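You operate a simulated robot arm through the tools that you are given. There is no shell and no other tool. Be economical: measure what you need, move in short steps, check, and stop when the job is done.

You are at the controls of a simulated two-armed robot. One attempt, no reset.

TASK
Take the lid off the jar that says "ONE" on the top of the setting bench and lay it down there.

It is judged by the outcome, as a careful person would: the job done as asked, and still so three seconds after it is handed in. It fails if anything else is knocked over, pushed out of place, dropped, spilled or broken. A push-on lid holds only when it is set on centred and level and pressed home; a screw cap is set on level and turned clockwise until tight.

THE ROBOT
Two 7-joint arms with two-finger parallel grippers on one trunk, on a base that drives. Base frame: it is fixed to the floor where the robot stands at the start and does not move with it; the origin is under the middle of the robot, x ahead of it, y to its left, z up; the surface under the hand at the start is at about z = 0.86. Readings come in m, degrees, newtons and seconds.
The left shoulder is at the start at [0.062, 0.199, 1.204], the right one opposite. With the tool pointing down near the work surface each hand reaches from about 0.24 to 0.7 m from the robot's upright axis, wherever it stands, measured 20 degrees to its own side. Payload 1.57 kg a hand.
Tool frame (each hand has its own): the origin (TCP) lies between the finger pads and is the grasp point; the fingertips stand 0.03 m ahead of it; z points along the fingers, y is the line along which they close. The gripper opens to 0.11 m. The fingers are 0.024 m wide and 0.012 m thick; the gripper's body (0.048 by 0.112 m) begins 0.078 m behind the TCP.
Orientation is that of the tool frame in the base frame, as a unit quaternion [w, x, y, z]. With the fingers straight down and closing along the base's y, the tool's x points along the base's -x, its y along +y and its z along -z.

THE INTERFACE
- The arms move only by the tool apply_moves. It takes "left_increments", "right_increments" or both (then of equal length, played together; a hand with none holds still); each is text: rows parted by semicolons, each of 7 numbers parted by spaces: the shift along the tool's x, y, z in m, then the turn, a rotation vector about the tool's x, y, z in degrees, then the closure, from 0 (fully open) to 1 (shut). In form: tx ty tz rx ry rz grip; .... A call has 1 to 12 rows; each row shifts and turns the commanded pose from where the row before left it, along the tool's axes as they then stand. Rows are played at 5 a second. More than 0.05 m and 8.6 degrees between two rows, or a gripper value outside its range, and nothing of the call is played. Where a pose cannot be reached the arm comes as near as it can. A force on the tool above 40 N (or 10 N above the force at the start of the call, whichever is more), or a blocked arm, ends the call early, and 0.2 s more pass. Each finger travels about 0.072 m/s and halts on what it meets, pressing with about 21 N; the grip force reading is that of the motor and also rises with nothing between the fingers. The clock runs only during rows and for 0.2 s after the last one: add rows that do not move to give the fingers time. It gives the time, the measured TCP pose, the force on the tool (base axes), the opening and the grip force at its end, in the units of the frame above (readings bear some noise), with the torque about the TCP (base axes, N m) and any sound that the robot's microphone picked up.
- Cameras (640 x 400 px; columns grow to the right, rows downward): "scene" is now at [0.086, 0.0422, 1.775]; the picture's right is [0.59, -0.81, 0.00], its down [-0.69, -0.50, -0.52] and it looks along [0.42, 0.31, -0.85] (base axes); focal length 294 px, centre (320, 200). "left" rides on the left gripper at [0.07, -0.016, -0.141] in its tool frame; the picture's right is [0.23, 0.97, 0.00], its down [-0.85, 0.20, -0.48] and it looks along [-0.47, 0.11, 0.88] (tool axes); focal length 222 px, centre (320, 200). "right" rides on the right gripper at [0.07, 0.016, -0.141] in its tool frame; the picture's right is [-0.23, 0.97, 0.00], its down [-0.86, -0.20, -0.48] and it looks along [-0.47, -0.11, 0.88] (tool axes); focal length 222 px, centre (320, 200). There is no depth. A picture from a camera that has moved, and an enlarged one, comes with that camera's place and axes in the base frame and with its lens.
- get_image(camera): a new picture of that camera. It takes no simulated time.
- slide_trunk(by): slides the trunk up (or, below 0, down) by that many m; the arms and the scene camera ride with it, the base frame stays. It gives what a move gives, with no picture.
- drive_base(legs): drives the robot by 1 to 6 legs, each [ahead, left, turn to the left] in m, m and degrees, along the robot's own axes; the way and the turn of a leg run together, so that a leg with both is an arc; at most 1.5 m and 180 degrees a leg. The arms and the cameras ride along, it lands a little off, and it stops where it bumps. It gives what a move gives.
- aim_head(pan, tilt): turns the head with the scene camera to pan (to the left, within 86 degrees either way) and tilt (down, from -29 to 69), counted from straight ahead of the robot. It gives what a move gives.
- zoom(camera, box): a new picture of the part [left, top, right, bottom] of that camera's present view, enlarged. It takes no simulated time.
- hand_in(): hands the job in; it is judged then, once.

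Go step by step. Nothing tells you exact positions but the pictures and the camera data: compare them with the known pose of the tool, close in by small moves and look again before you grip or let go. The budget is 120 turns and 108 pictures, counting those below and the enlarged ones. Unless the task says otherwise, let go and move clear before handing in, and close with one line.

The tools are called after "Emit:" as a command line: name --argument value ..., lists and objects as JSON in quotes. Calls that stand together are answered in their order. apply_moves: Moves the arms, as the interface text tells. Its arguments: {"type":"object","properties":{"left_increments":{"type":"string"},"right_increments":{"type":"string"}},"required":[]} The other tools are called the same way: slide_trunk (by) slides the trunk up or down; drive_base (legs) drives the base; aim_head (pan, tilt) turns the head that bears the scene camera; get_image (camera) takes a picture; zoom (camera, box) takes an enlarged picture of a part of a camera's view; hand_in () hands the job in.

At the start:

```text
clock: 0.0
left_tcp_pos: [0.3391, 0.3492, 1.1382]
left_tcp_rot: [0.0, 0.0, 1.0, -0.001]
left_wrist_force: [-0.2, 0.3, -0.2]
left_ft_torque: [0.03, 0.01, 0.0]
left_opening: 0.1101
left_finger_force: 0.1
right_tcp_pos: [0.3798, 0.0322, 1.2199]
right_tcp_rot: [0.0, 0.0, 1.0, -0.001]
right_wrist_force: [-0.3, -0.2, -0.1]
right_ft_torque: [0.01, 0.01, 0.01]
right_opening: 0.1099
right_finger_force: 0.1
trunk travel left (down, up): [-0.8, 0.19]
robot x, y, heading: [-0.001, -0.0025, -0.0]
head pan, tilt: [36.0, 58.5]
```

scene: 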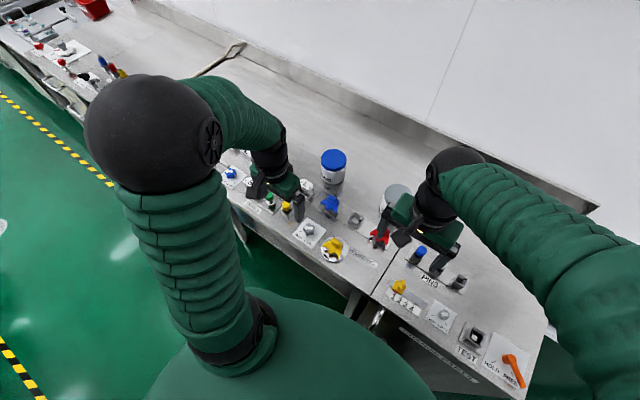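
right: 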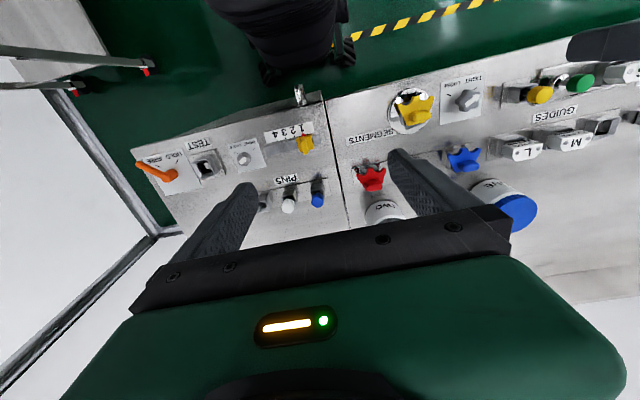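
left: 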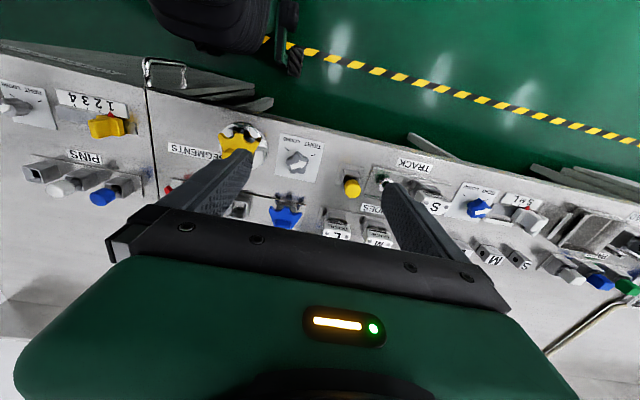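

I see a jar with a blue lid and another with a grey/white one; I need to read the labels, so I'll enlarge.

Emit:
zoom --camera "right" --box '[340, 140, 560, 260]'

Emit:
zoom --camera "scene" --box '[280, 130, 480, 255]'

```text
2.91 times, centred on (450, 200) of right
camera zoom: at [0.3107, 0.0498, 1.3619], right [0.23, 0.97, 0.0], down [0.86, -0.2, 0.48], along [0.47, -0.11, -0.88], focal length 646 px, centre (-58, 200)
```

zoom: 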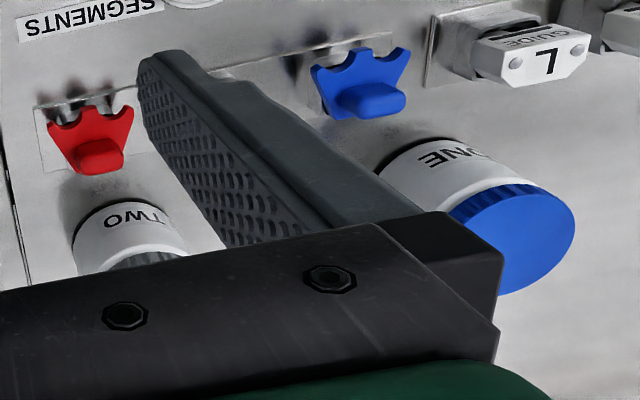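

```text
3.20 times, centred on (380, 192) of scene
camera zoom: at [0.086, 0.0422, 1.775], right [0.59, -0.81, 0.0], down [-0.69, -0.5, -0.52], along [0.42, 0.31, -0.85], focal length 942 px, centre (128, 224)
```

zoom: 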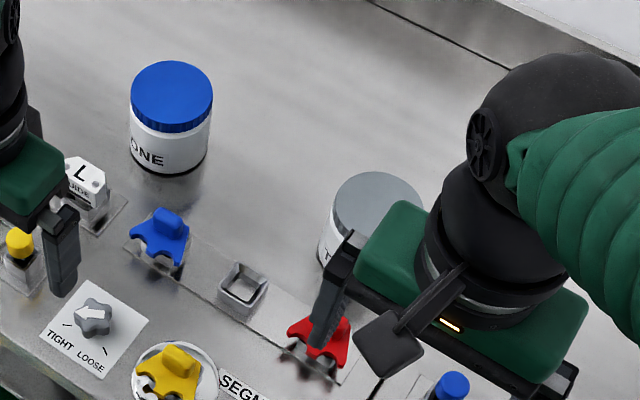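

Jar ONE is the blue-lidded jar, at about (0.66, 0.40) with its top near z 0.96 and about 0.09 wide. It's a bit far, so I'll drive to the left to face it.

Emit:
drive_base --legs '[[0, 0.3, 0]]'

Emit:
aim_head --pan 8 --tilt 52

Emit:
get_image --camera "scene"

Emit:
get_image --camera "right"

```text
clock: 2.1
left_tcp_pos: [0.3322, 0.642, 1.1443]
left_tcp_rot: [0.0, -0.004, 1.0, 0.006]
left_wrist_force: [0.6, 0.5, 1.0]
left_ft_torque: [0.0, 0.06, -0.01]
left_opening: 0.1099
left_finger_force: 0.1
right_tcp_pos: [0.3776, 0.3234, 1.2216]
right_tcp_rot: [0.0, -0.003, 1.0, 0.005]
right_wrist_force: [1.2, -0.3, 0.6]
right_ft_torque: [0.02, 0.03, 0.02]
right_opening: 0.1098
right_finger_force: 0.1
trunk travel left (down, up): [-0.8, 0.19]
robot x, y, heading: [-0.0023, 0.3043, 0.5]
head pan, tilt: [36.0, 58.5]
```

```text
clock: 3.0
left_tcp_pos: [0.3322, 0.6465, 1.1407]
left_tcp_rot: [0.0, -0.004, 1.0, 0.003]
left_wrist_force: [0.7, 0.1, -0.4]
left_ft_torque: [0.04, -0.01, 0.03]
left_opening: 0.1099
left_finger_force: 0.2
right_tcp_pos: [0.3769, 0.3289, 1.221]
right_tcp_rot: [0.001, -0.003, 1.0, 0.003]
right_wrist_force: [0.3, -0.9, -0.4]
right_ft_torque: [0.05, 0.0, -0.04]
right_opening: 0.1101
right_finger_force: 0.0
trunk travel left (down, up): [-0.8, 0.19]
robot x, y, heading: [0.0016, 0.3003, 0.5]
head pan, tilt: [8.0, 52.0]
```

```text
102 pictures are left
camera scene: at [0.1034, 0.3039, 1.7832], right [0.15, -0.99, -0.01], down [-0.78, -0.11, -0.61], along [0.61, 0.1, -0.79], focal length 294 px, centre (320, 200)
```

scene: 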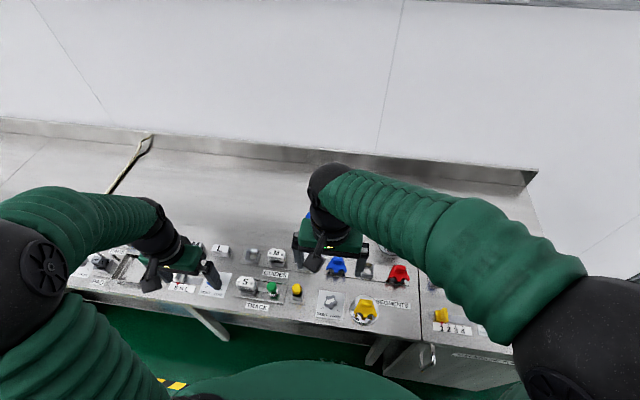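

```text
101 pictures are left
camera right: at [0.3079, 0.3448, 1.3626], right [0.22, 0.98, 0.01], down [0.86, -0.2, 0.48], along [0.47, -0.1, -0.88], focal length 222 px, centre (320, 200)
```

right: 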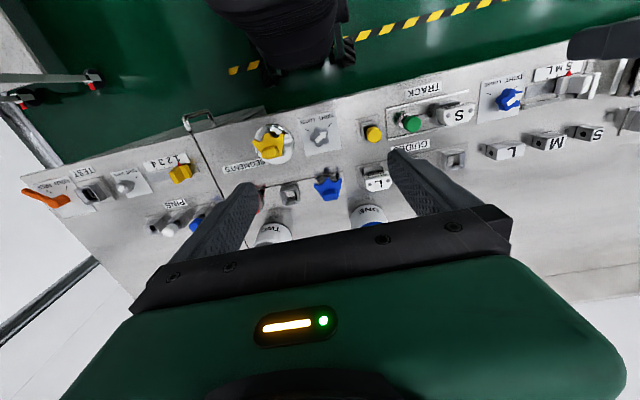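

Jar ONE is now straight ahead, hidden by the right arm. I'll move the right hand off to the right and bring the left hand high above the jar.

Emit:
apply_moves --left_increments "0 0 0 0 0 0 0;0 0 0 0 0 0 0;-0.036 -0.027 0 0 0 0 0;-0.036 -0.027 0 0 0 0 0;-0.036 -0.027 0 0 0 0 0;-0.036 -0.027 0 0 0 0 0;-0.036 -0.027 0 0 0 0 0;-0.036 -0.027 0 0 0 0 0;0 0 0 0 0 0 0" --right_increments "0 -0.03 0 0 0 0 0;0 -0.03 0 0 0 0 0;0 -0.03 0 0 0 0 0;0 -0.03 0 0 0 0 0;0 -0.03 0 0 0 0 0;0 -0.03 0 0 0 0 0;0 -0.03 0 0 0 0 0;0 -0.03 0 0 0 0 0;0 -0.02 0 0 0 0 0"

Emit:
get_image --camera "scene"

Emit:
get_image --camera "left"

```text
clock: 5.0
left_tcp_pos: [0.55, 0.4936, 1.1388]
left_tcp_rot: [0.0, -0.005, 1.0, 0.001]
left_wrist_force: [-0.4, 0.1, -0.4]
left_ft_torque: [0.0, -0.03, -0.03]
left_opening: 0.1101
left_finger_force: 0.2
right_tcp_pos: [0.3797, 0.075, 1.2221]
right_tcp_rot: [0.0, -0.004, 1.0, 0.001]
right_wrist_force: [0.9, -0.1, -0.3]
right_ft_torque: [0.02, -0.04, 0.0]
right_opening: 0.11
right_finger_force: 0.0
trunk travel left (down, up): [-0.8, 0.19]
robot x, y, heading: [-0.0043, 0.3034, 0.9]
head pan, tilt: [8.0, 52.0]
```

```text
100 pictures are left
camera scene: at [0.1039, 0.3134, 1.7832], right [0.15, -0.99, 0.0], down [-0.78, -0.12, -0.61], along [0.61, 0.09, -0.79], focal length 294 px, centre (320, 200)
```

scene: 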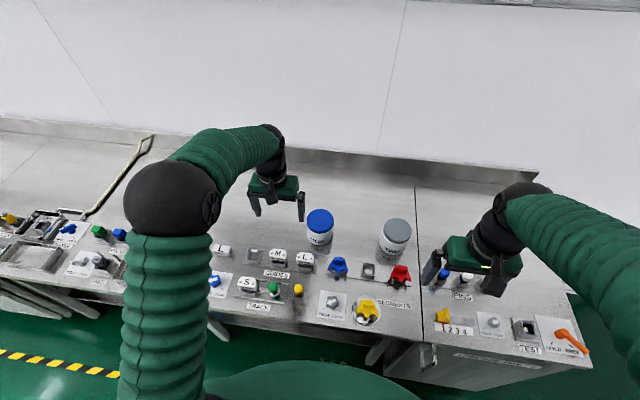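

```text
99 pictures are left
camera left: at [0.481, 0.475, 1.281], right [-0.24, 0.97, 0.0], down [0.85, 0.21, 0.48], along [0.47, 0.11, -0.88], focal length 222 px, centre (320, 200)
```

left: 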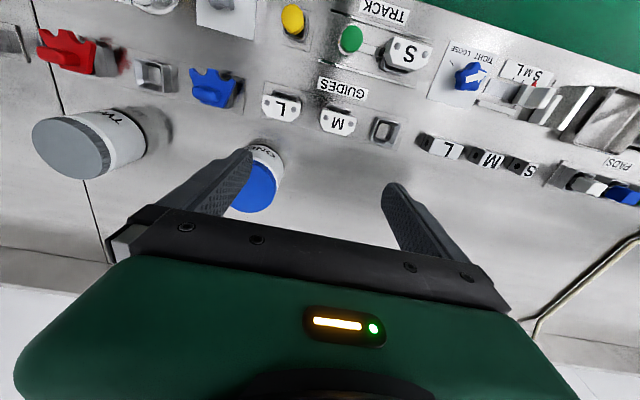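

Emit:
zoom --camera "scene" --box '[270, 190, 430, 290]'

Emit:
zoom --camera "left" --box '[180, 120, 340, 220]'

```text
4.00 times, centred on (350, 240) of scene
camera zoom: at [0.1039, 0.3134, 1.7832], right [0.15, -0.99, 0.0], down [-0.78, -0.12, -0.61], along [0.61, 0.09, -0.79], focal length 1178 px, centre (200, 40)
```

zoom: 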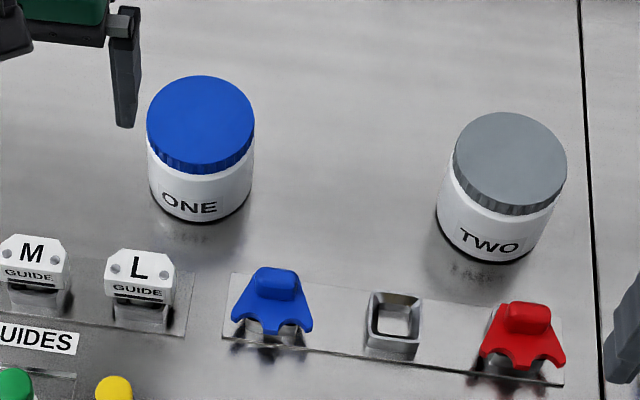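

```text
4.00 times, centred on (260, 170) of left
camera zoom: at [0.481, 0.475, 1.281], right [-0.24, 0.97, 0.0], down [0.85, 0.21, 0.48], along [0.47, 0.11, -0.88], focal length 888 px, centre (560, 320)
```

zoom: 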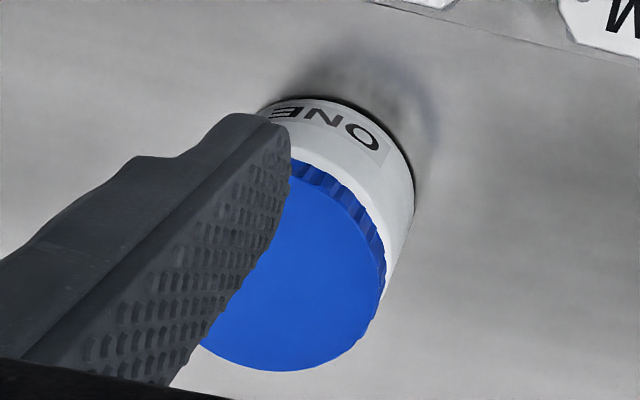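

Jar ONE stands at about (0.660, 0.398), lid top z≈0.954, body below z≈0.935. The lid looks like a ribbed screw cap, so the right hand will hold the body from a low slant while the left turns the lid; first I orient the right hand.

Emit:
apply_moves --right_increments "-0.04 0.015 0 0 0 0 0;-0.04 0.015 0 0 0 0 0;-0.04 0.015 0 0 0 0 0;0 0 0 0 0 -8.33 0;0 0 0 0 0 -8.33 0;0 0 0 0 0 -8.33 0;0 0 0 0 0 -8.33 0;0 0 0 0 0 -8.33 0;0 0 0 0 0 -8.33 0"

Emit:
apply_moves --right_increments "0 0 0 0 -7.86 0 0;0 0 0 0 -7.86 0 0;0 0 0 0 -7.86 0 0;0 0 0 0 -7.86 0 0;0 0 0 0 -7.86 0 0;0 0 0 0 -7.86 0 0;0 0 0 0 -7.86 0 0;0 0 0 0 0 0 0"

Emit:
get_image --camera "scene"

Emit:
get_image --camera "right"

```text
clock: 7.0
left_tcp_pos: [0.5517, 0.4943, 1.1362]
left_tcp_rot: [-0.001, -0.003, 1.0, 0.001]
left_wrist_force: [0.7, 0.5, -0.3]
left_ft_torque: [0.01, 0.03, -0.01]
left_opening: 0.1099
left_finger_force: 0.0
right_tcp_pos: [0.4997, 0.1227, 1.2213]
right_tcp_rot: [0.0, -0.427, 0.904, 0.0]
right_wrist_force: [-0.4, 0.3, 0.4]
right_ft_torque: [-0.06, -0.01, 0.01]
right_opening: 0.1103
right_finger_force: 0.1
trunk travel left (down, up): [-0.8, 0.19]
robot x, y, heading: [0.0034, 0.3041, 0.7]
head pan, tilt: [8.0, 52.0]
```

```text
clock: 8.8
left_tcp_pos: [0.5498, 0.4933, 1.1384]
left_tcp_rot: [-0.001, -0.002, 1.0, 0.001]
left_wrist_force: [0.7, 0.5, 0.6]
left_ft_torque: [-0.02, 0.01, 0.05]
left_opening: 0.11
left_finger_force: 0.1
right_tcp_pos: [0.4993, 0.1214, 1.2224]
right_tcp_rot: [0.419, -0.378, 0.802, 0.198]
right_wrist_force: [0.0, 0.2, 0.3]
right_ft_torque: [-0.01, -0.02, -0.03]
right_opening: 0.1103
right_finger_force: 0.0
trunk travel left (down, up): [-0.8, 0.19]
robot x, y, heading: [-0.0041, 0.3025, 0.7]
head pan, tilt: [8.0, 52.0]
```

```text
96 pictures are left
camera scene: at [0.1044, 0.3134, 1.7832], right [0.15, -0.99, 0.0], down [-0.78, -0.12, -0.61], along [0.61, 0.09, -0.79], focal length 294 px, centre (320, 200)
```

scene: 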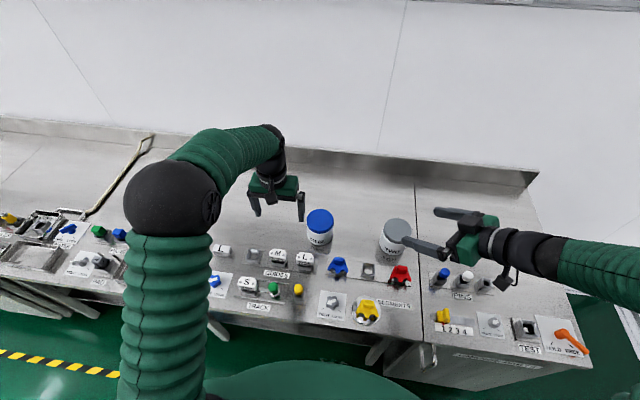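

```text
95 pictures are left
camera right: at [0.3869, 0.0127, 1.2443], right [-0.67, 0.72, 0.19], down [0.22, -0.05, 0.98], along [0.71, 0.69, -0.12], focal length 222 px, centre (320, 200)
```

right: 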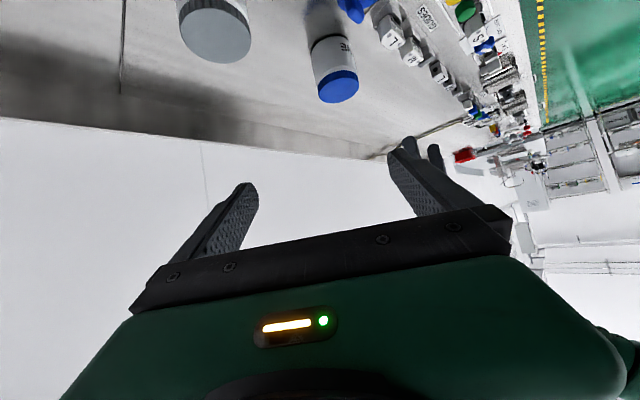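

The right hand now points at the jar on a slant. I'll move it to a standoff about 0.18 m short of the jar on the grip line.

Emit:
apply_moves --right_increments "0.0122 0.0076 0.0378 0 0 0 0;0.0122 0.0076 0.0378 0 0 0 0;0.0122 0.0076 0.0378 0 0 0 0;0.0122 0.0076 0.0378 0 0 0 0;0.0122 0.0076 0.0378 0 0 0 0;0.0122 0.0076 0.0378 0 0 0 0;0.0122 0.0076 0.0378 0 0 0 0;0 0 0 0 0 0 0"

Emit:
get_image --camera "scene"

Emit:
get_image --camera "right"

Emit:
zoom --camera "scene" --box '[240, 160, 440, 285]'

```text
clock: 10.6
left_tcp_pos: [0.5508, 0.4944, 1.1372]
left_tcp_rot: [0.0, -0.004, 1.0, 0.0]
left_wrist_force: [0.0, 0.2, 0.6]
left_ft_torque: [-0.01, 0.0, 0.01]
left_opening: 0.1101
left_finger_force: 0.2
right_tcp_pos: [0.5691, 0.2861, 1.0013]
right_tcp_rot: [0.418, -0.377, 0.803, 0.195]
right_wrist_force: [-0.9, -0.5, 0.0]
right_ft_torque: [0.0, -0.01, 0.01]
right_opening: 0.11
right_finger_force: 0.0
trunk travel left (down, up): [-0.8, 0.19]
robot x, y, heading: [-0.0013, 0.302, 0.7]
head pan, tilt: [8.0, 52.0]
```

```text
94 pictures are left
camera scene: at [0.1055, 0.3157, 1.7831], right [0.15, -0.99, 0.0], down [-0.78, -0.12, -0.61], along [0.61, 0.09, -0.79], focal length 294 px, centre (320, 200)
```

scene: 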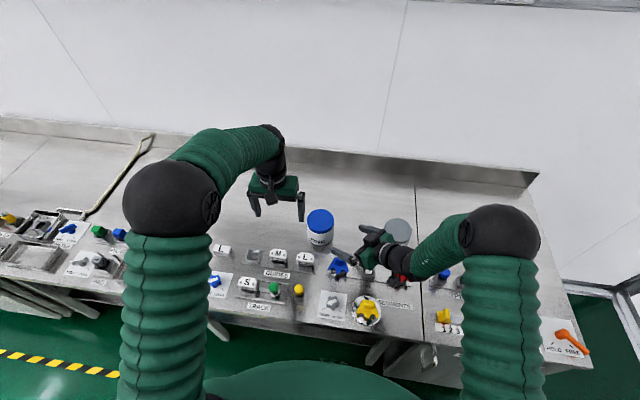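

```text
93 pictures are left
camera right: at [0.4573, 0.1773, 1.0242], right [-0.67, 0.72, 0.19], down [0.22, -0.05, 0.98], along [0.71, 0.69, -0.12], focal length 222 px, centre (320, 200)
```

right: 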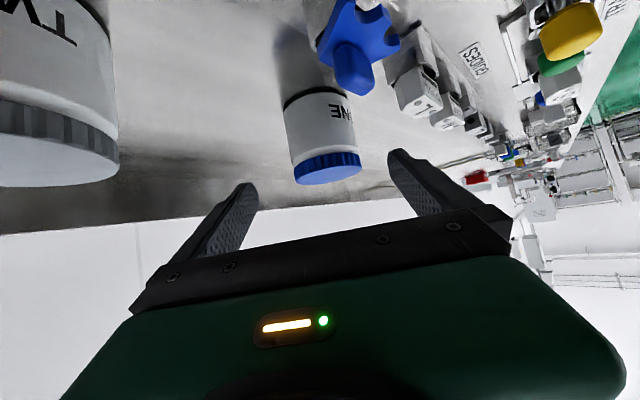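

```text
3.20 times, centred on (340, 222) of scene
camera zoom: at [0.1055, 0.3157, 1.7831], right [0.15, -0.99, 0.0], down [-0.78, -0.12, -0.61], along [0.61, 0.09, -0.79], focal length 942 px, centre (256, 128)
```

zoom: 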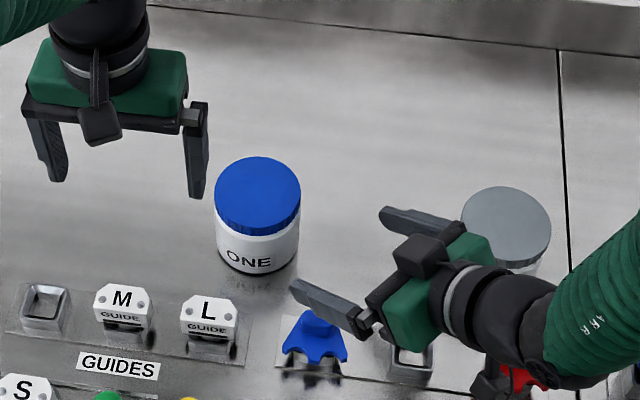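

The line-up is good (jar ~3 mm to the tool's +y). I'll advance 0.12 m along the fingers and check.

Emit:
apply_moves --right_increments "0 0.003 0.02 0 0 0 0;0 0 0.025 0 0 0 0;0 0 0.025 0 0 0 0;0 0 0.025 0 0 0 0;0 0 0.025 0 0 0 0;0 0 0 0 0 0 0"

Emit:
get_image --camera "right"

Emit:
zoom --camera "scene" --box '[240, 160, 440, 285]'

```text
clock: 12.0
left_tcp_pos: [0.5504, 0.4952, 1.1377]
left_tcp_rot: [0.0, -0.004, 1.0, 0.0]
left_wrist_force: [0.1, -0.1, 0.6]
left_ft_torque: [-0.01, -0.01, -0.01]
left_opening: 0.1098
left_finger_force: 0.0
right_tcp_pos: [0.6247, 0.363, 0.9316]
right_tcp_rot: [0.418, -0.378, 0.802, 0.197]
right_wrist_force: [0.0, 0.8, 1.1]
right_ft_torque: [0.02, -0.01, 0.04]
right_opening: 0.11
right_finger_force: 0.1
trunk travel left (down, up): [-0.8, 0.19]
robot x, y, heading: [0.0011, 0.3056, 0.5]
head pan, tilt: [8.0, 52.0]
```

```text
91 pictures are left
camera right: at [0.5133, 0.2538, 0.9549], right [-0.67, 0.72, 0.19], down [0.22, -0.05, 0.98], along [0.71, 0.69, -0.12], focal length 222 px, centre (320, 200)
```

right: 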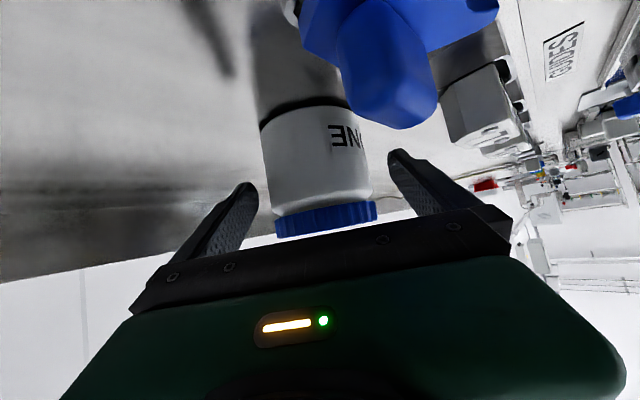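

```text
3.20 times, centred on (340, 222) of scene
camera zoom: at [0.1053, 0.3163, 1.7831], right [0.15, -0.99, 0.0], down [-0.78, -0.12, -0.61], along [0.61, 0.09, -0.79], focal length 942 px, centre (256, 128)
```

zoom: 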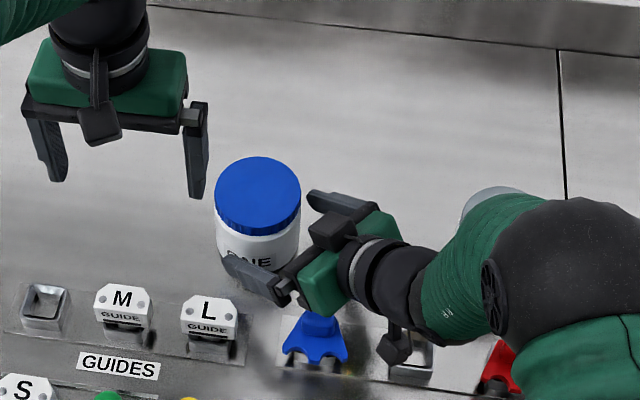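

The right camera hangs under the hand and would come too near the blue segment. I'll back out, yaw the hand to come from further right (72°), and line up again.

Emit:
apply_moves --right_increments "0 0 -0.03 0 0 0 0;0 0 -0.03 0 0 0 0;0 0 -0.03 0 0 0 0;0 0 -0.03 0 0 0 0;0 0 0 -6 0 -4.2 0;0 0 0 -6 0 -4.2 0;0 0 0 -6 0 -4.2 0;0.003 -0.03 -0.004 0 0 0 0;0.003 -0.03 -0.004 0 0 0 0;0 0 0 0 0 0 0"

Emit:
get_image --camera "right"

Emit:
zoom --camera "scene" --box '[240, 160, 440, 285]'

```text
clock: 14.2
left_tcp_pos: [0.5502, 0.4936, 1.1387]
left_tcp_rot: [0.0, -0.003, 1.0, 0.001]
left_wrist_force: [-0.2, 0.0, -0.1]
left_ft_torque: [-0.01, -0.04, 0.01]
left_opening: 0.1102
left_finger_force: 0.1
right_tcp_pos: [0.6175, 0.2567, 1.0033]
right_tcp_rot: [0.374, -0.523, 0.715, 0.273]
right_wrist_force: [-0.3, 0.1, 0.3]
right_ft_torque: [0.03, 0.02, -0.04]
right_opening: 0.1101
right_finger_force: 0.0
trunk travel left (down, up): [-0.8, 0.19]
robot x, y, heading: [0.0006, 0.3027, 0.5]
head pan, tilt: [8.0, 52.0]
```

```text
89 pictures are left
camera right: at [0.5552, 0.1139, 1.0263], right [-0.89, 0.42, 0.19], down [0.22, 0.03, 0.98], along [0.4, 0.91, -0.12], focal length 222 px, centre (320, 200)
```

right: 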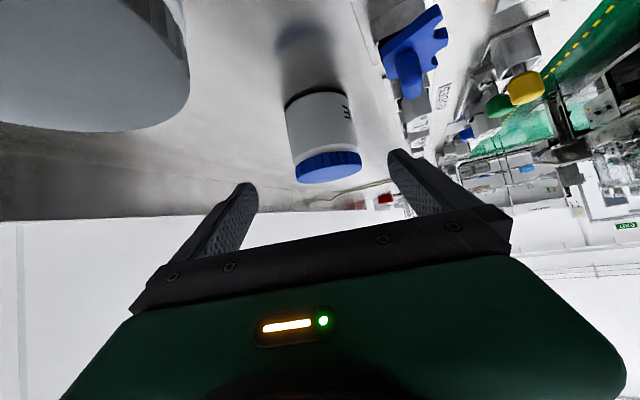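

```text
3.20 times, centred on (340, 222) of scene
camera zoom: at [0.1056, 0.3142, 1.7831], right [0.15, -0.99, 0.0], down [-0.78, -0.12, -0.61], along [0.61, 0.09, -0.79], focal length 942 px, centre (256, 128)
```

zoom: 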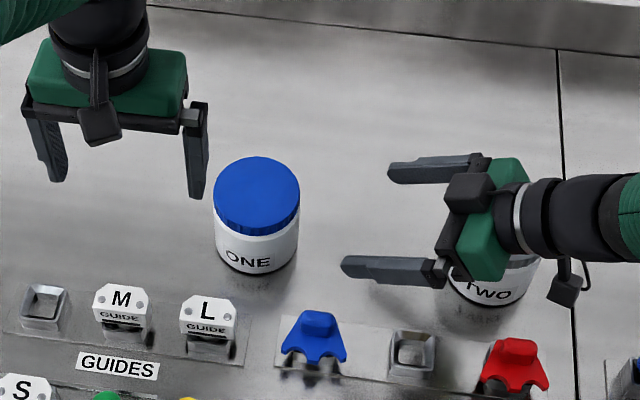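

Lined up from the right with clear room. Advancing to the jar in two stages.

Emit:
apply_moves --right_increments "0.002 0.004 0.03 0 0 0 0;0.002 0 0.03 0 0 0 0;0 0 0.03 0 0 0 0;0 0 0.03 0 0 0 0;0 0 0 0 0 0 0"

Emit:
get_image --camera "right"

Emit:
zoom --camera "scene" --box '[240, 160, 440, 285]'

```text
clock: 15.4
left_tcp_pos: [0.5515, 0.4947, 1.1375]
left_tcp_rot: [0.001, -0.003, 1.0, 0.0]
left_wrist_force: [0.0, -0.2, 0.8]
left_ft_torque: [0.01, -0.01, 0.0]
left_opening: 0.1101
left_finger_force: 0.1
right_tcp_pos: [0.6418, 0.3535, 0.9316]
right_tcp_rot: [0.372, -0.525, 0.716, 0.273]
right_wrist_force: [0.2, 0.4, -0.2]
right_ft_torque: [0.0, -0.02, 0.04]
right_opening: 0.1102
right_finger_force: 0.1
trunk travel left (down, up): [-0.8, 0.19]
robot x, y, heading: [-0.0015, 0.3055, 0.7]
head pan, tilt: [8.0, 52.0]
```

```text
87 pictures are left
camera right: at [0.5797, 0.2105, 0.9539], right [-0.89, 0.42, 0.19], down [0.22, 0.03, 0.97], along [0.4, 0.91, -0.12], focal length 222 px, centre (320, 200)
```

right: 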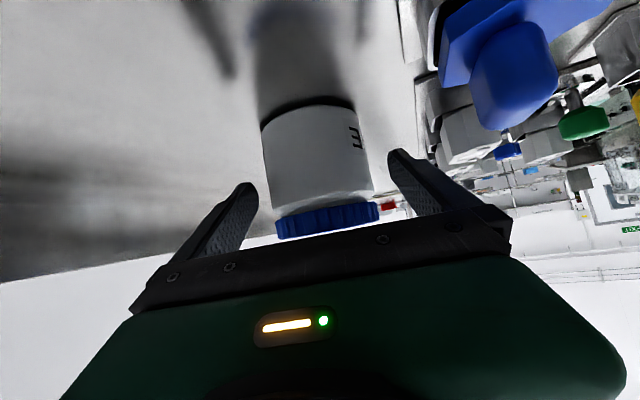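

```text
3.20 times, centred on (340, 222) of scene
camera zoom: at [0.1062, 0.3158, 1.783], right [0.15, -0.99, 0.0], down [-0.78, -0.12, -0.61], along [0.61, 0.09, -0.79], focal length 942 px, centre (256, 128)
```

zoom: 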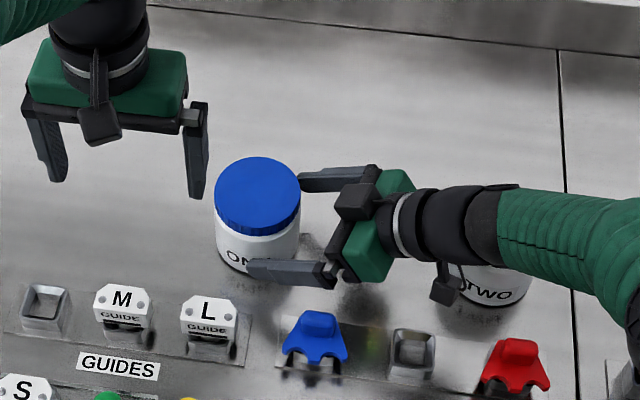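

Centred within a couple of mm. Advancing the last 0.056 m without gripping.

Emit:
apply_moves --right_increments "0 0 0.02 0 0 0 0;0 0 0.02 0 0 0 0;0.002 0 0.016 0 0 0 0;0 0 0 0 0 0 0"

Emit:
get_image --camera "right"

Emit:
zoom --camera "scene" --box '[260, 180, 400, 268]'

```text
clock: 16.4
left_tcp_pos: [0.5514, 0.4947, 1.1372]
left_tcp_rot: [0.0, -0.004, 1.0, 0.0]
left_wrist_force: [0.1, 0.0, 0.8]
left_ft_torque: [-0.05, 0.0, -0.01]
left_opening: 0.1101
left_finger_force: 0.1
right_tcp_pos: [0.6547, 0.3954, 0.8944]
right_tcp_rot: [0.372, -0.524, 0.716, 0.272]
right_wrist_force: [0.2, -0.4, -0.4]
right_ft_torque: [0.02, -0.02, 0.02]
right_opening: 0.1102
right_finger_force: 0.0
trunk travel left (down, up): [-0.8, 0.19]
robot x, y, heading: [0.0027, 0.3044, 0.6]
head pan, tilt: [8.0, 52.0]
```

```text
85 pictures are left
camera right: at [0.5929, 0.2528, 0.9175], right [-0.89, 0.42, 0.19], down [0.22, 0.03, 0.97], along [0.4, 0.91, -0.12], focal length 222 px, centre (320, 200)
```

right: 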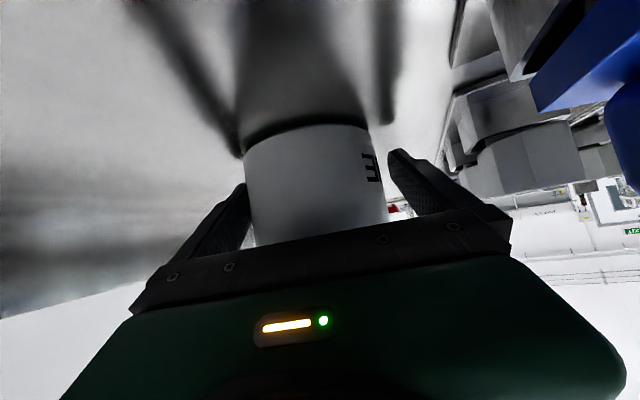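

```text
4.55 times, centred on (330, 224) of scene
camera zoom: at [0.106, 0.3156, 1.7831], right [0.15, -0.99, 0.0], down [-0.78, -0.12, -0.61], along [0.61, 0.09, -0.79], focal length 1338 px, centre (274, 91)
```

zoom: 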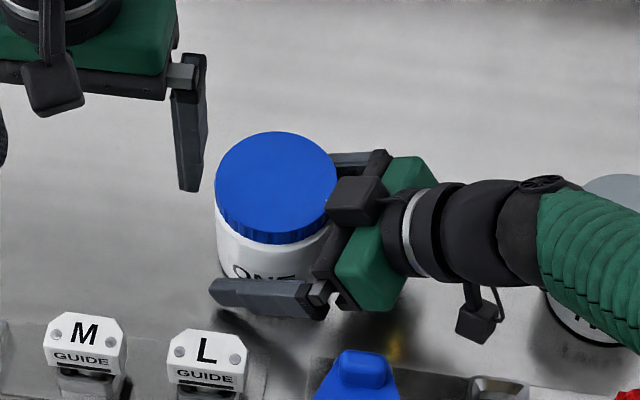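

The right fingers straddle the body below the lid. Now I'll close the right gripper gently.

Emit:
apply_moves --right_increments "0 0 0 0 0 0 0.08;0 0 0 0 0 0 0.12;0 0 0 0 0 0 0.16;0 0 0 0 0 0 0.2;0 0 0 0 0 0 0.25;0 0 0 0 0 0 0.4;0 0 0 0 0 0 0.7;0 0 0 0 0 0 1;0 0 0 0 0 0 1"

Emit:
zoom --camera "scene" --box '[260, 180, 400, 268]'

```text
clock: 18.4
left_tcp_pos: [0.552, 0.4952, 1.1376]
left_tcp_rot: [0.0, -0.004, 1.0, 0.0]
left_wrist_force: [0.5, -0.5, -0.4]
left_ft_torque: [-0.02, 0.0, 0.02]
left_opening: 0.1098
left_finger_force: 0.1
right_tcp_pos: [0.6568, 0.3948, 0.8952]
right_tcp_rot: [0.372, -0.524, 0.716, 0.273]
right_wrist_force: [0.3, -0.8, 0.3]
right_ft_torque: [0.05, 0.07, -0.01]
right_opening: 0.0929
right_finger_force: 21.0
trunk travel left (down, up): [-0.8, 0.19]
robot x, y, heading: [-0.0035, 0.3003, 0.8]
head pan, tilt: [8.0, 52.0]
```

```text
4.55 times, centred on (330, 224) of scene
camera zoom: at [0.1061, 0.3156, 1.7831], right [0.15, -0.99, 0.0], down [-0.78, -0.12, -0.61], along [0.61, 0.09, -0.79], focal length 1338 px, centre (274, 91)
```

zoom: 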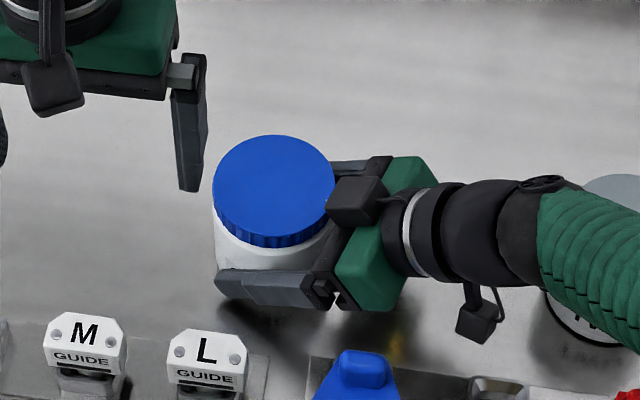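

The body is held (0.093 m). Next I turn the left hand clockwise (from above) so its fingers will close along x and leave room for unscrewing counter-clockwise.

Emit:
apply_moves --left_increments "0 0 -0.01 0 0 8.5 0;0 0 -0.01 0 0 8.5 0;0 0 0 0 0 8.5 0;0 0 0 0 0 8.5 0;0 0 0 0 0 8.5 0;0 0 0 0 0 8.5 0;0 0 0 0 0 8.5 0;0 0 0 0 0 8.5 0;0 0 0 0 0 8.5 0;0 0 0 0 0 8.5 0;0 0 0 0 0 8.5 0;0 0 0 0 0 8.5 0"

Emit:
get_image --camera "scene"

Emit:
get_image --camera "left"

```text
clock: 21.0
left_tcp_pos: [0.5496, 0.4934, 1.1577]
left_tcp_rot: [-0.001, 0.776, 0.631, 0.0]
left_wrist_force: [0.1, -0.4, 0.6]
left_ft_torque: [0.02, 0.01, 0.0]
left_opening: 0.1098
left_finger_force: 0.0
right_tcp_pos: [0.6555, 0.395, 0.8944]
right_tcp_rot: [0.372, -0.524, 0.716, 0.273]
right_wrist_force: [0.5, -1.1, 0.0]
right_ft_torque: [0.01, 0.04, 0.01]
right_opening: 0.093
right_finger_force: 20.6
trunk travel left (down, up): [-0.8, 0.19]
robot x, y, heading: [-0.0, 0.3023, 0.5]
head pan, tilt: [8.0, 52.0]
```

```text
82 pictures are left
camera scene: at [0.1059, 0.3158, 1.7831], right [0.15, -0.99, 0.0], down [-0.78, -0.12, -0.61], along [0.61, 0.09, -0.79], focal length 294 px, centre (320, 200)
```

scene: 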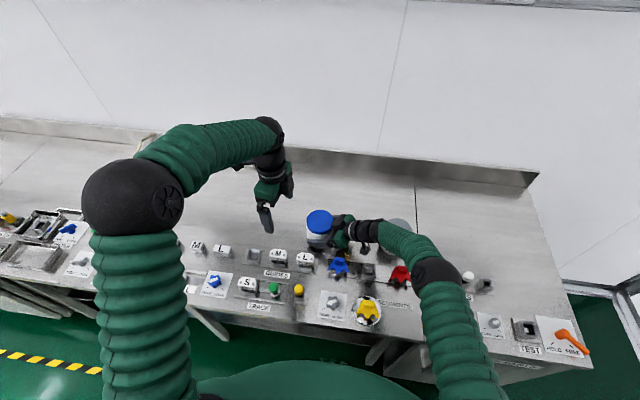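

```text
81 pictures are left
camera left: at [0.5478, 0.5638, 1.3006], right [1.0, 0.03, 0.0], down [0.02, -0.88, 0.48], along [0.01, -0.48, -0.88], focal length 222 px, centre (320, 200)
```

left: 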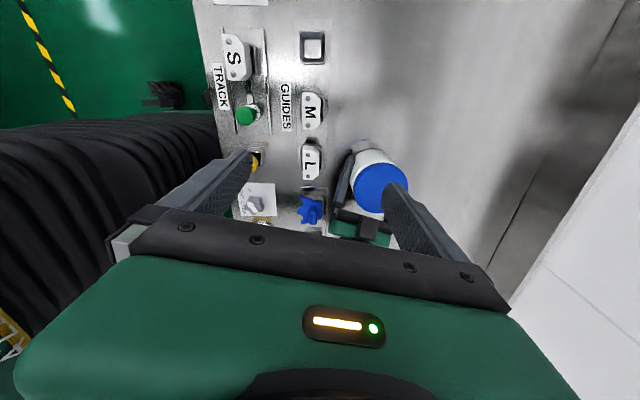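

The wrist has room. I'll turn it another 34° and move it over the lid at height 1.10.

Emit:
apply_moves --left_increments "0 0 0 0 0 8.5 0;0 0 0 0 0 8.5 0;0 0 0 0 0 8.5 0;0 0 0 0 0 8.5 0;0.0015 0.028 0.005 0 0 0 0;0.0015 0.028 0.005 0 0 0 0;0.0015 0.028 0.005 0 0 0 0;0.0015 0.028 0.005 0 0 0 0;0.0015 0.028 0.005 0 0 0 0;0 0 0.03 0 0 0 0;0 0 0 0 0 0 0"

Emit:
get_image --camera "scene"

Emit:
get_image --camera "left"

```text
clock: 23.4
left_tcp_pos: [0.6559, 0.3974, 1.1023]
left_tcp_rot: [-0.001, 0.925, 0.379, 0.0]
left_wrist_force: [1.4, 0.0, 0.0]
left_ft_torque: [-0.04, 0.04, 0.01]
left_opening: 0.11
left_finger_force: 0.1
right_tcp_pos: [0.6552, 0.3954, 0.8936]
right_tcp_rot: [0.373, -0.523, 0.716, 0.272]
right_wrist_force: [0.1, -1.1, 0.3]
right_ft_torque: [0.06, 0.04, -0.02]
right_opening: 0.0929
right_finger_force: 21.1
trunk travel left (down, up): [-0.8, 0.19]
robot x, y, heading: [-0.0016, 0.3033, 0.6]
head pan, tilt: [8.0, 52.0]
```

```text
80 pictures are left
camera scene: at [0.1064, 0.3154, 1.783], right [0.15, -0.99, 0.0], down [-0.78, -0.12, -0.61], along [0.61, 0.09, -0.79], focal length 294 px, centre (320, 200)
```

scene: 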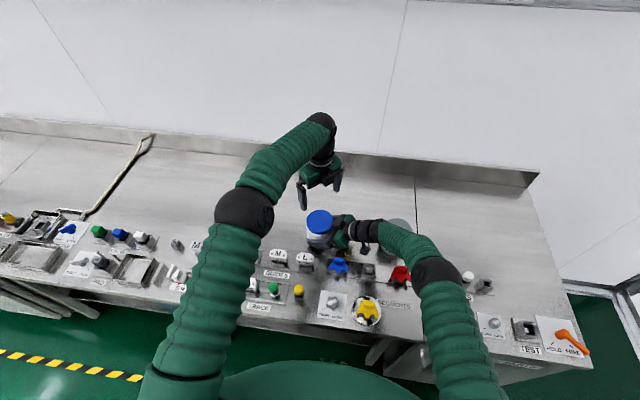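

```text
79 pictures are left
camera left: at [0.6946, 0.4567, 1.2448], right [0.84, -0.54, 0.0], down [-0.47, -0.74, 0.48], along [-0.26, -0.4, -0.88], focal length 222 px, centre (320, 200)
```

left: 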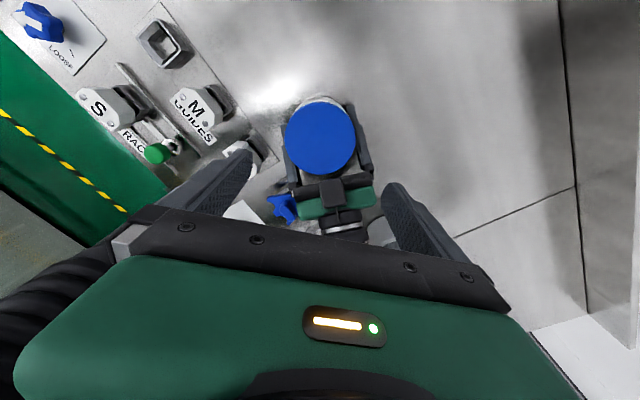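

Lid centre is within 3 mm of the left TCP. I descend partway and look.

Emit:
apply_moves --left_increments "0.001 -0.001 0.025 0 0 0 0;0 0 0.025 0 0 0 0;0 0 0.02 0 0 0 0;0 0 0 0 0 0 0"

Emit:
get_image --camera "left"

Emit:
zoom --camera "scene" --box '[260, 160, 400, 248]'

```text
clock: 24.4
left_tcp_pos: [0.6577, 0.3995, 1.0328]
left_tcp_rot: [0.0, 0.926, 0.378, 0.0]
left_wrist_force: [-0.5, 0.3, 0.0]
left_ft_torque: [0.01, 0.0, 0.0]
left_opening: 0.11
left_finger_force: 0.1
right_tcp_pos: [0.6552, 0.3952, 0.8938]
right_tcp_rot: [0.373, -0.523, 0.716, 0.272]
right_wrist_force: [-0.5, -0.2, 1.1]
right_ft_torque: [0.02, 0.07, -0.01]
right_opening: 0.093
right_finger_force: 21.6
trunk travel left (down, up): [-0.8, 0.19]
robot x, y, heading: [-0.0006, 0.3026, 0.5]
head pan, tilt: [8.0, 52.0]
```

```text
78 pictures are left
camera left: at [0.6961, 0.4588, 1.1755], right [0.84, -0.54, 0.0], down [-0.47, -0.74, 0.48], along [-0.26, -0.4, -0.88], focal length 222 px, centre (320, 200)
```

left: 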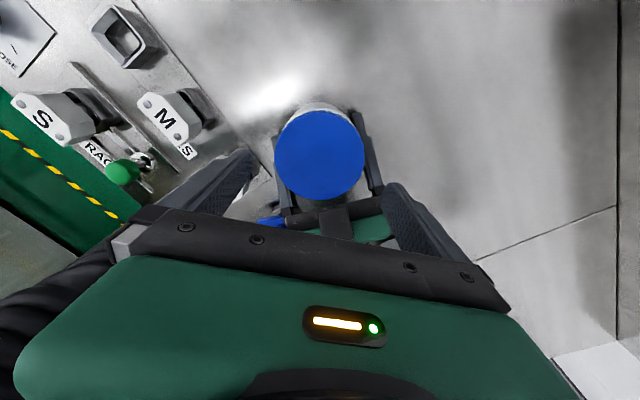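

```text
4.55 times, centred on (330, 204) of scene
camera zoom: at [0.1066, 0.3152, 1.783], right [0.15, -0.99, 0.0], down [-0.78, -0.12, -0.61], along [0.61, 0.09, -0.79], focal length 1338 px, centre (274, 182)
```

zoom: 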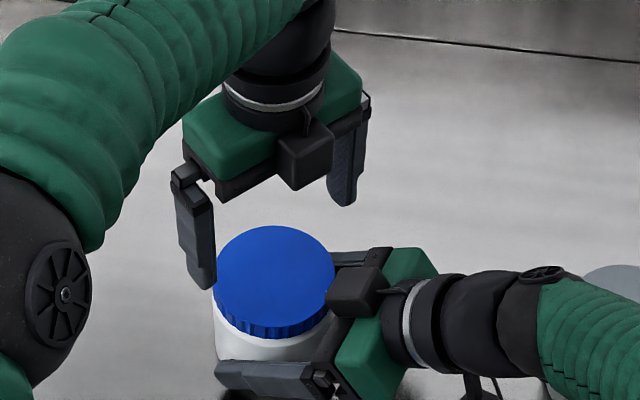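

Centred. Descending to z≈0.985 and checking the clearance between the two grippers.

Emit:
apply_moves --left_increments "0 0 0.02 0 0 0 0;0 0 0.02 0 0 0 0;0 0 0.008 0 0 0 0;0 0 0 0 0 0 0"

Emit:
get_image --camera "left"

Emit:
zoom --camera "scene" --box '[270, 190, 382, 260]'

Emit:
get_image --camera "right"

```text
clock: 25.4
left_tcp_pos: [0.6541, 0.3992, 0.9844]
left_tcp_rot: [-0.001, 0.926, 0.378, -0.001]
left_wrist_force: [0.3, 0.3, -0.3]
left_ft_torque: [0.0, 0.0, 0.0]
left_opening: 0.11
left_finger_force: 0.0
right_tcp_pos: [0.6561, 0.3951, 0.893]
right_tcp_rot: [0.373, -0.523, 0.716, 0.272]
right_wrist_force: [0.2, 0.6, -0.1]
right_ft_torque: [0.0, 0.07, 0.02]
right_opening: 0.093
right_finger_force: 20.8
trunk travel left (down, up): [-0.8, 0.19]
robot x, y, heading: [-0.0013, 0.3043, 0.9]
head pan, tilt: [8.0, 52.0]
```

```text
76 pictures are left
camera left: at [0.6931, 0.4582, 1.1268], right [0.84, -0.54, 0.0], down [-0.47, -0.74, 0.48], along [-0.26, -0.4, -0.88], focal length 222 px, centre (320, 200)
```

left: 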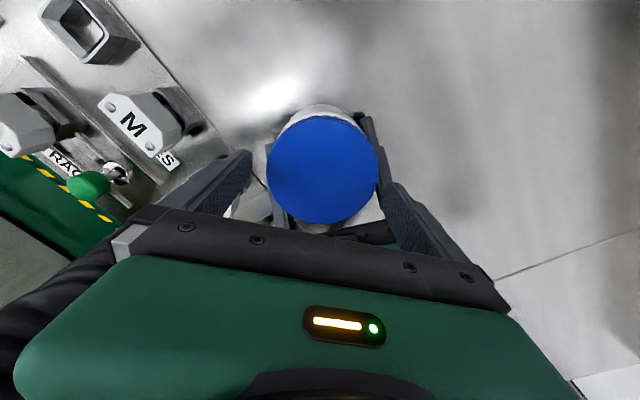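

```text
5.71 times, centred on (326, 225) of scene
camera zoom: at [0.1066, 0.315, 1.783], right [0.15, -0.99, 0.0], down [-0.78, -0.12, -0.61], along [0.61, 0.09, -0.79], focal length 1682 px, centre (286, 57)
```

zoom: 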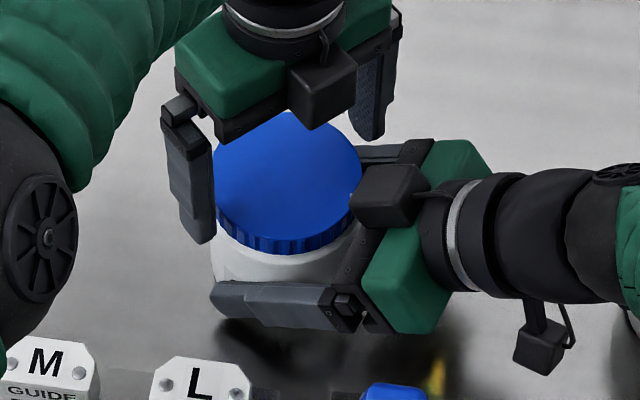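

```text
74 pictures are left
camera right: at [0.5931, 0.2525, 0.9175], right [-0.89, 0.42, 0.19], down [0.22, 0.03, 0.97], along [0.4, 0.91, -0.12], focal length 222 px, centre (320, 200)
```

right: 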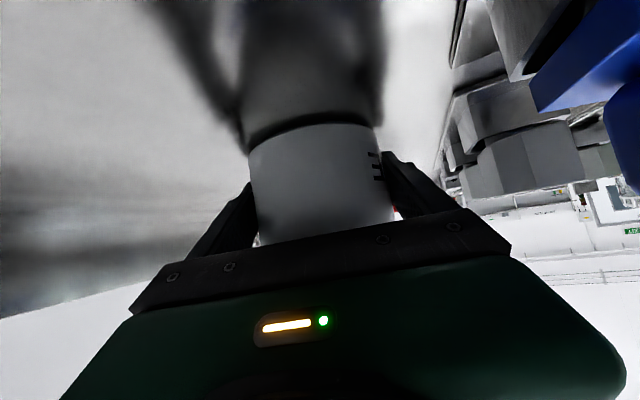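

The grippers clear each other by about 3 cm in height. I'll lower to z≈0.970 (tips at 0.940, beside the lid skirt) and close the left gripper gently.

Emit:
apply_moves --left_increments "0 0 0.008 0 0 0 0;0 0.001 0.006 0 0 0 0;0 0 0 0 0 0 0.06;0 0 0 0 0 0 0.1;0 0 0 0 0 0 0.14;0 0 0 0 0 0 0.18;0 0 0 0 0 0 0.3;0 0 0 0 0 0 0.6;0 0 0 0 0 0 1;0 0 0 0 0 0 1"

Emit:
get_image --camera "left"

Emit:
zoom --camera "scene" --box '[270, 190, 382, 260]'

```text
clock: 27.6
left_tcp_pos: [0.6574, 0.3995, 0.969]
left_tcp_rot: [0.0, 0.926, 0.378, 0.0]
left_wrist_force: [-3.6, 1.7, 0.6]
left_ft_torque: [0.05, 0.03, 0.0]
left_opening: 0.09
left_finger_force: 21.3
right_tcp_pos: [0.656, 0.3953, 0.8933]
right_tcp_rot: [0.372, -0.524, 0.716, 0.273]
right_wrist_force: [1.4, -0.9, -0.2]
right_ft_torque: [0.12, 0.21, -0.04]
right_opening: 0.0926
right_finger_force: 21.1
trunk travel left (down, up): [-0.8, 0.19]
robot x, y, heading: [-0.0046, 0.3016, 0.6]
head pan, tilt: [8.0, 52.0]
```

```text
73 pictures are left
camera left: at [0.6958, 0.458, 1.1122], right [0.84, -0.54, 0.0], down [-0.47, -0.74, 0.48], along [-0.26, -0.4, -0.88], focal length 222 px, centre (320, 200)
```

left: 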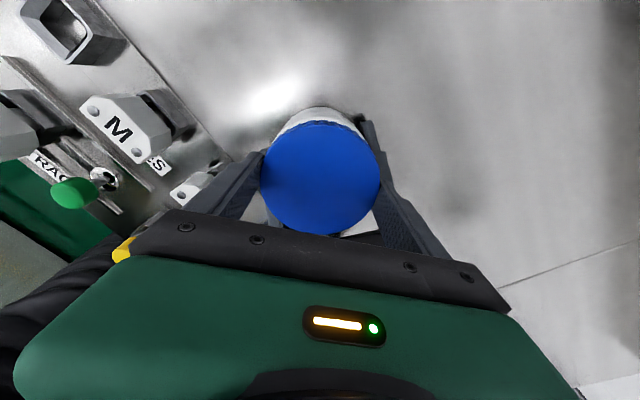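

```text
5.71 times, centred on (326, 225) of scene
camera zoom: at [0.1067, 0.3151, 1.783], right [0.15, -0.99, 0.0], down [-0.78, -0.12, -0.61], along [0.61, 0.09, -0.79], focal length 1682 px, centre (286, 57)
```

zoom: 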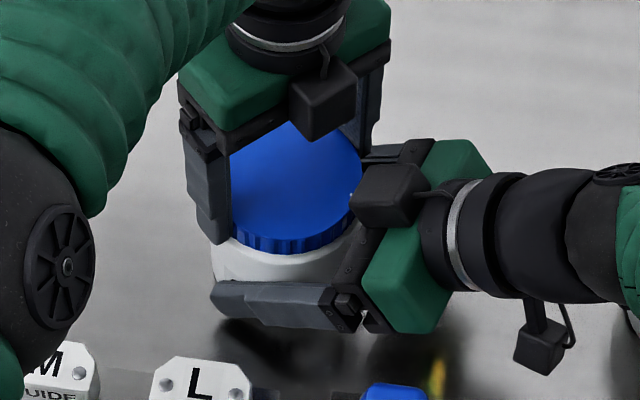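

Both grips are firm (lid 0.090). Now a small counter-clockwise test turn.

Emit:
apply_moves --left_increments "0 0 0 0 0 -5 1;0 0 0 0 0 -5 1;0 0 0 0 0 -5 1;0 0 0 0 0 0 1" --right_increments "0 0 0 0 0 0 1;0 0 0 0 0 0 1;0 0 0 0 0 0 1;0 0 0 0 0 0 1"

Emit:
zoom --camera "scene" --box '[270, 190, 382, 260]'

Emit:
get_image --camera "right"

```text
clock: 28.6
left_tcp_pos: [0.6564, 0.3998, 0.9707]
left_tcp_rot: [0.0, 0.868, 0.496, 0.0]
left_wrist_force: [6.8, 6.6, -9.5]
left_ft_torque: [0.25, -0.03, 0.03]
left_opening: 0.09
left_finger_force: 20.8
right_tcp_pos: [0.6568, 0.3947, 0.8944]
right_tcp_rot: [0.372, -0.524, 0.716, 0.272]
right_wrist_force: [-6.4, -6.7, 7.2]
right_ft_torque: [0.2, -0.44, -0.03]
right_opening: 0.0929
right_finger_force: 21.2
trunk travel left (down, up): [-0.8, 0.19]
robot x, y, heading: [-0.0016, 0.3016, 0.5]
head pan, tilt: [8.0, 52.0]
```

```text
5.71 times, centred on (326, 225) of scene
camera zoom: at [0.1071, 0.3151, 1.783], right [0.15, -0.99, 0.0], down [-0.78, -0.12, -0.61], along [0.61, 0.09, -0.79], focal length 1682 px, centre (286, 57)
```

zoom: 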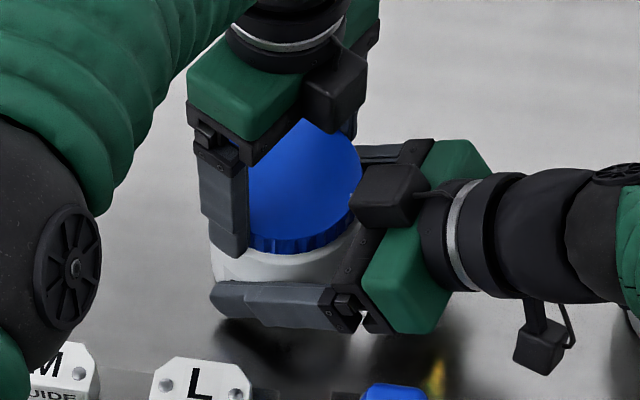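

```text
70 pictures are left
camera right: at [0.5933, 0.2525, 0.9175], right [-0.89, 0.42, 0.19], down [0.22, 0.03, 0.97], along [0.4, 0.91, -0.12], focal length 222 px, centre (320, 200)
```

right: 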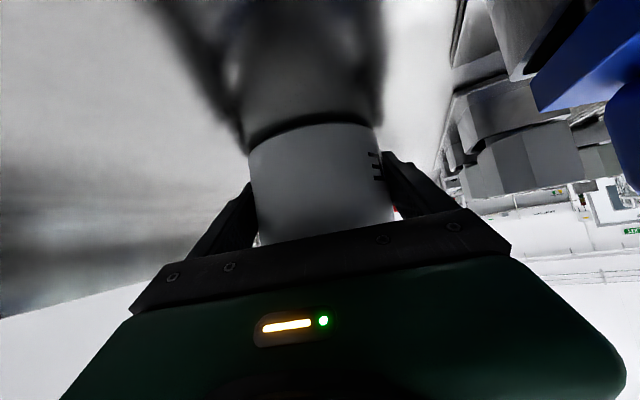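

The lid turned 15° and the jar stayed put. I'll continue turning in small steps while watching forces.

Emit:
apply_moves --left_increments "0 0 0 0 0 -6 1;0 0 0 0 0 -6 1;0 0 0 0 0 -6 1;0 0 0 0 0 0 1" --right_increments "0 0 0 0 0 0 1;0 0 0 0 0 0 1;0 0 0 0 0 0 1;0 0 0 0 0 0 1"

Emit:
zoom --camera "scene" --box '[270, 190, 382, 260]'

```text
clock: 29.6
left_tcp_pos: [0.6557, 0.399, 0.9717]
left_tcp_rot: [-0.001, 0.78, 0.626, 0.0]
left_wrist_force: [8.2, 8.5, -12.4]
left_ft_torque: [0.34, -0.37, -0.01]
left_opening: 0.0899
left_finger_force: 21.6
right_tcp_pos: [0.6562, 0.3957, 0.8935]
right_tcp_rot: [0.373, -0.524, 0.715, 0.273]
right_wrist_force: [-8.6, -7.5, 10.3]
right_ft_torque: [0.25, -0.23, 0.0]
right_opening: 0.0927
right_finger_force: 20.6
trunk travel left (down, up): [-0.8, 0.19]
robot x, y, heading: [-0.0008, 0.3026, 0.5]
head pan, tilt: [8.0, 52.0]
```

```text
5.71 times, centred on (326, 225) of scene
camera zoom: at [0.1072, 0.3151, 1.783], right [0.15, -0.99, 0.0], down [-0.78, -0.12, -0.61], along [0.61, 0.09, -0.79], focal length 1682 px, centre (286, 57)
```

zoom: 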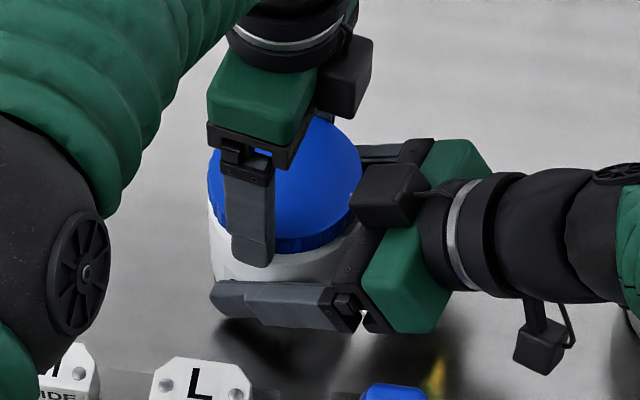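

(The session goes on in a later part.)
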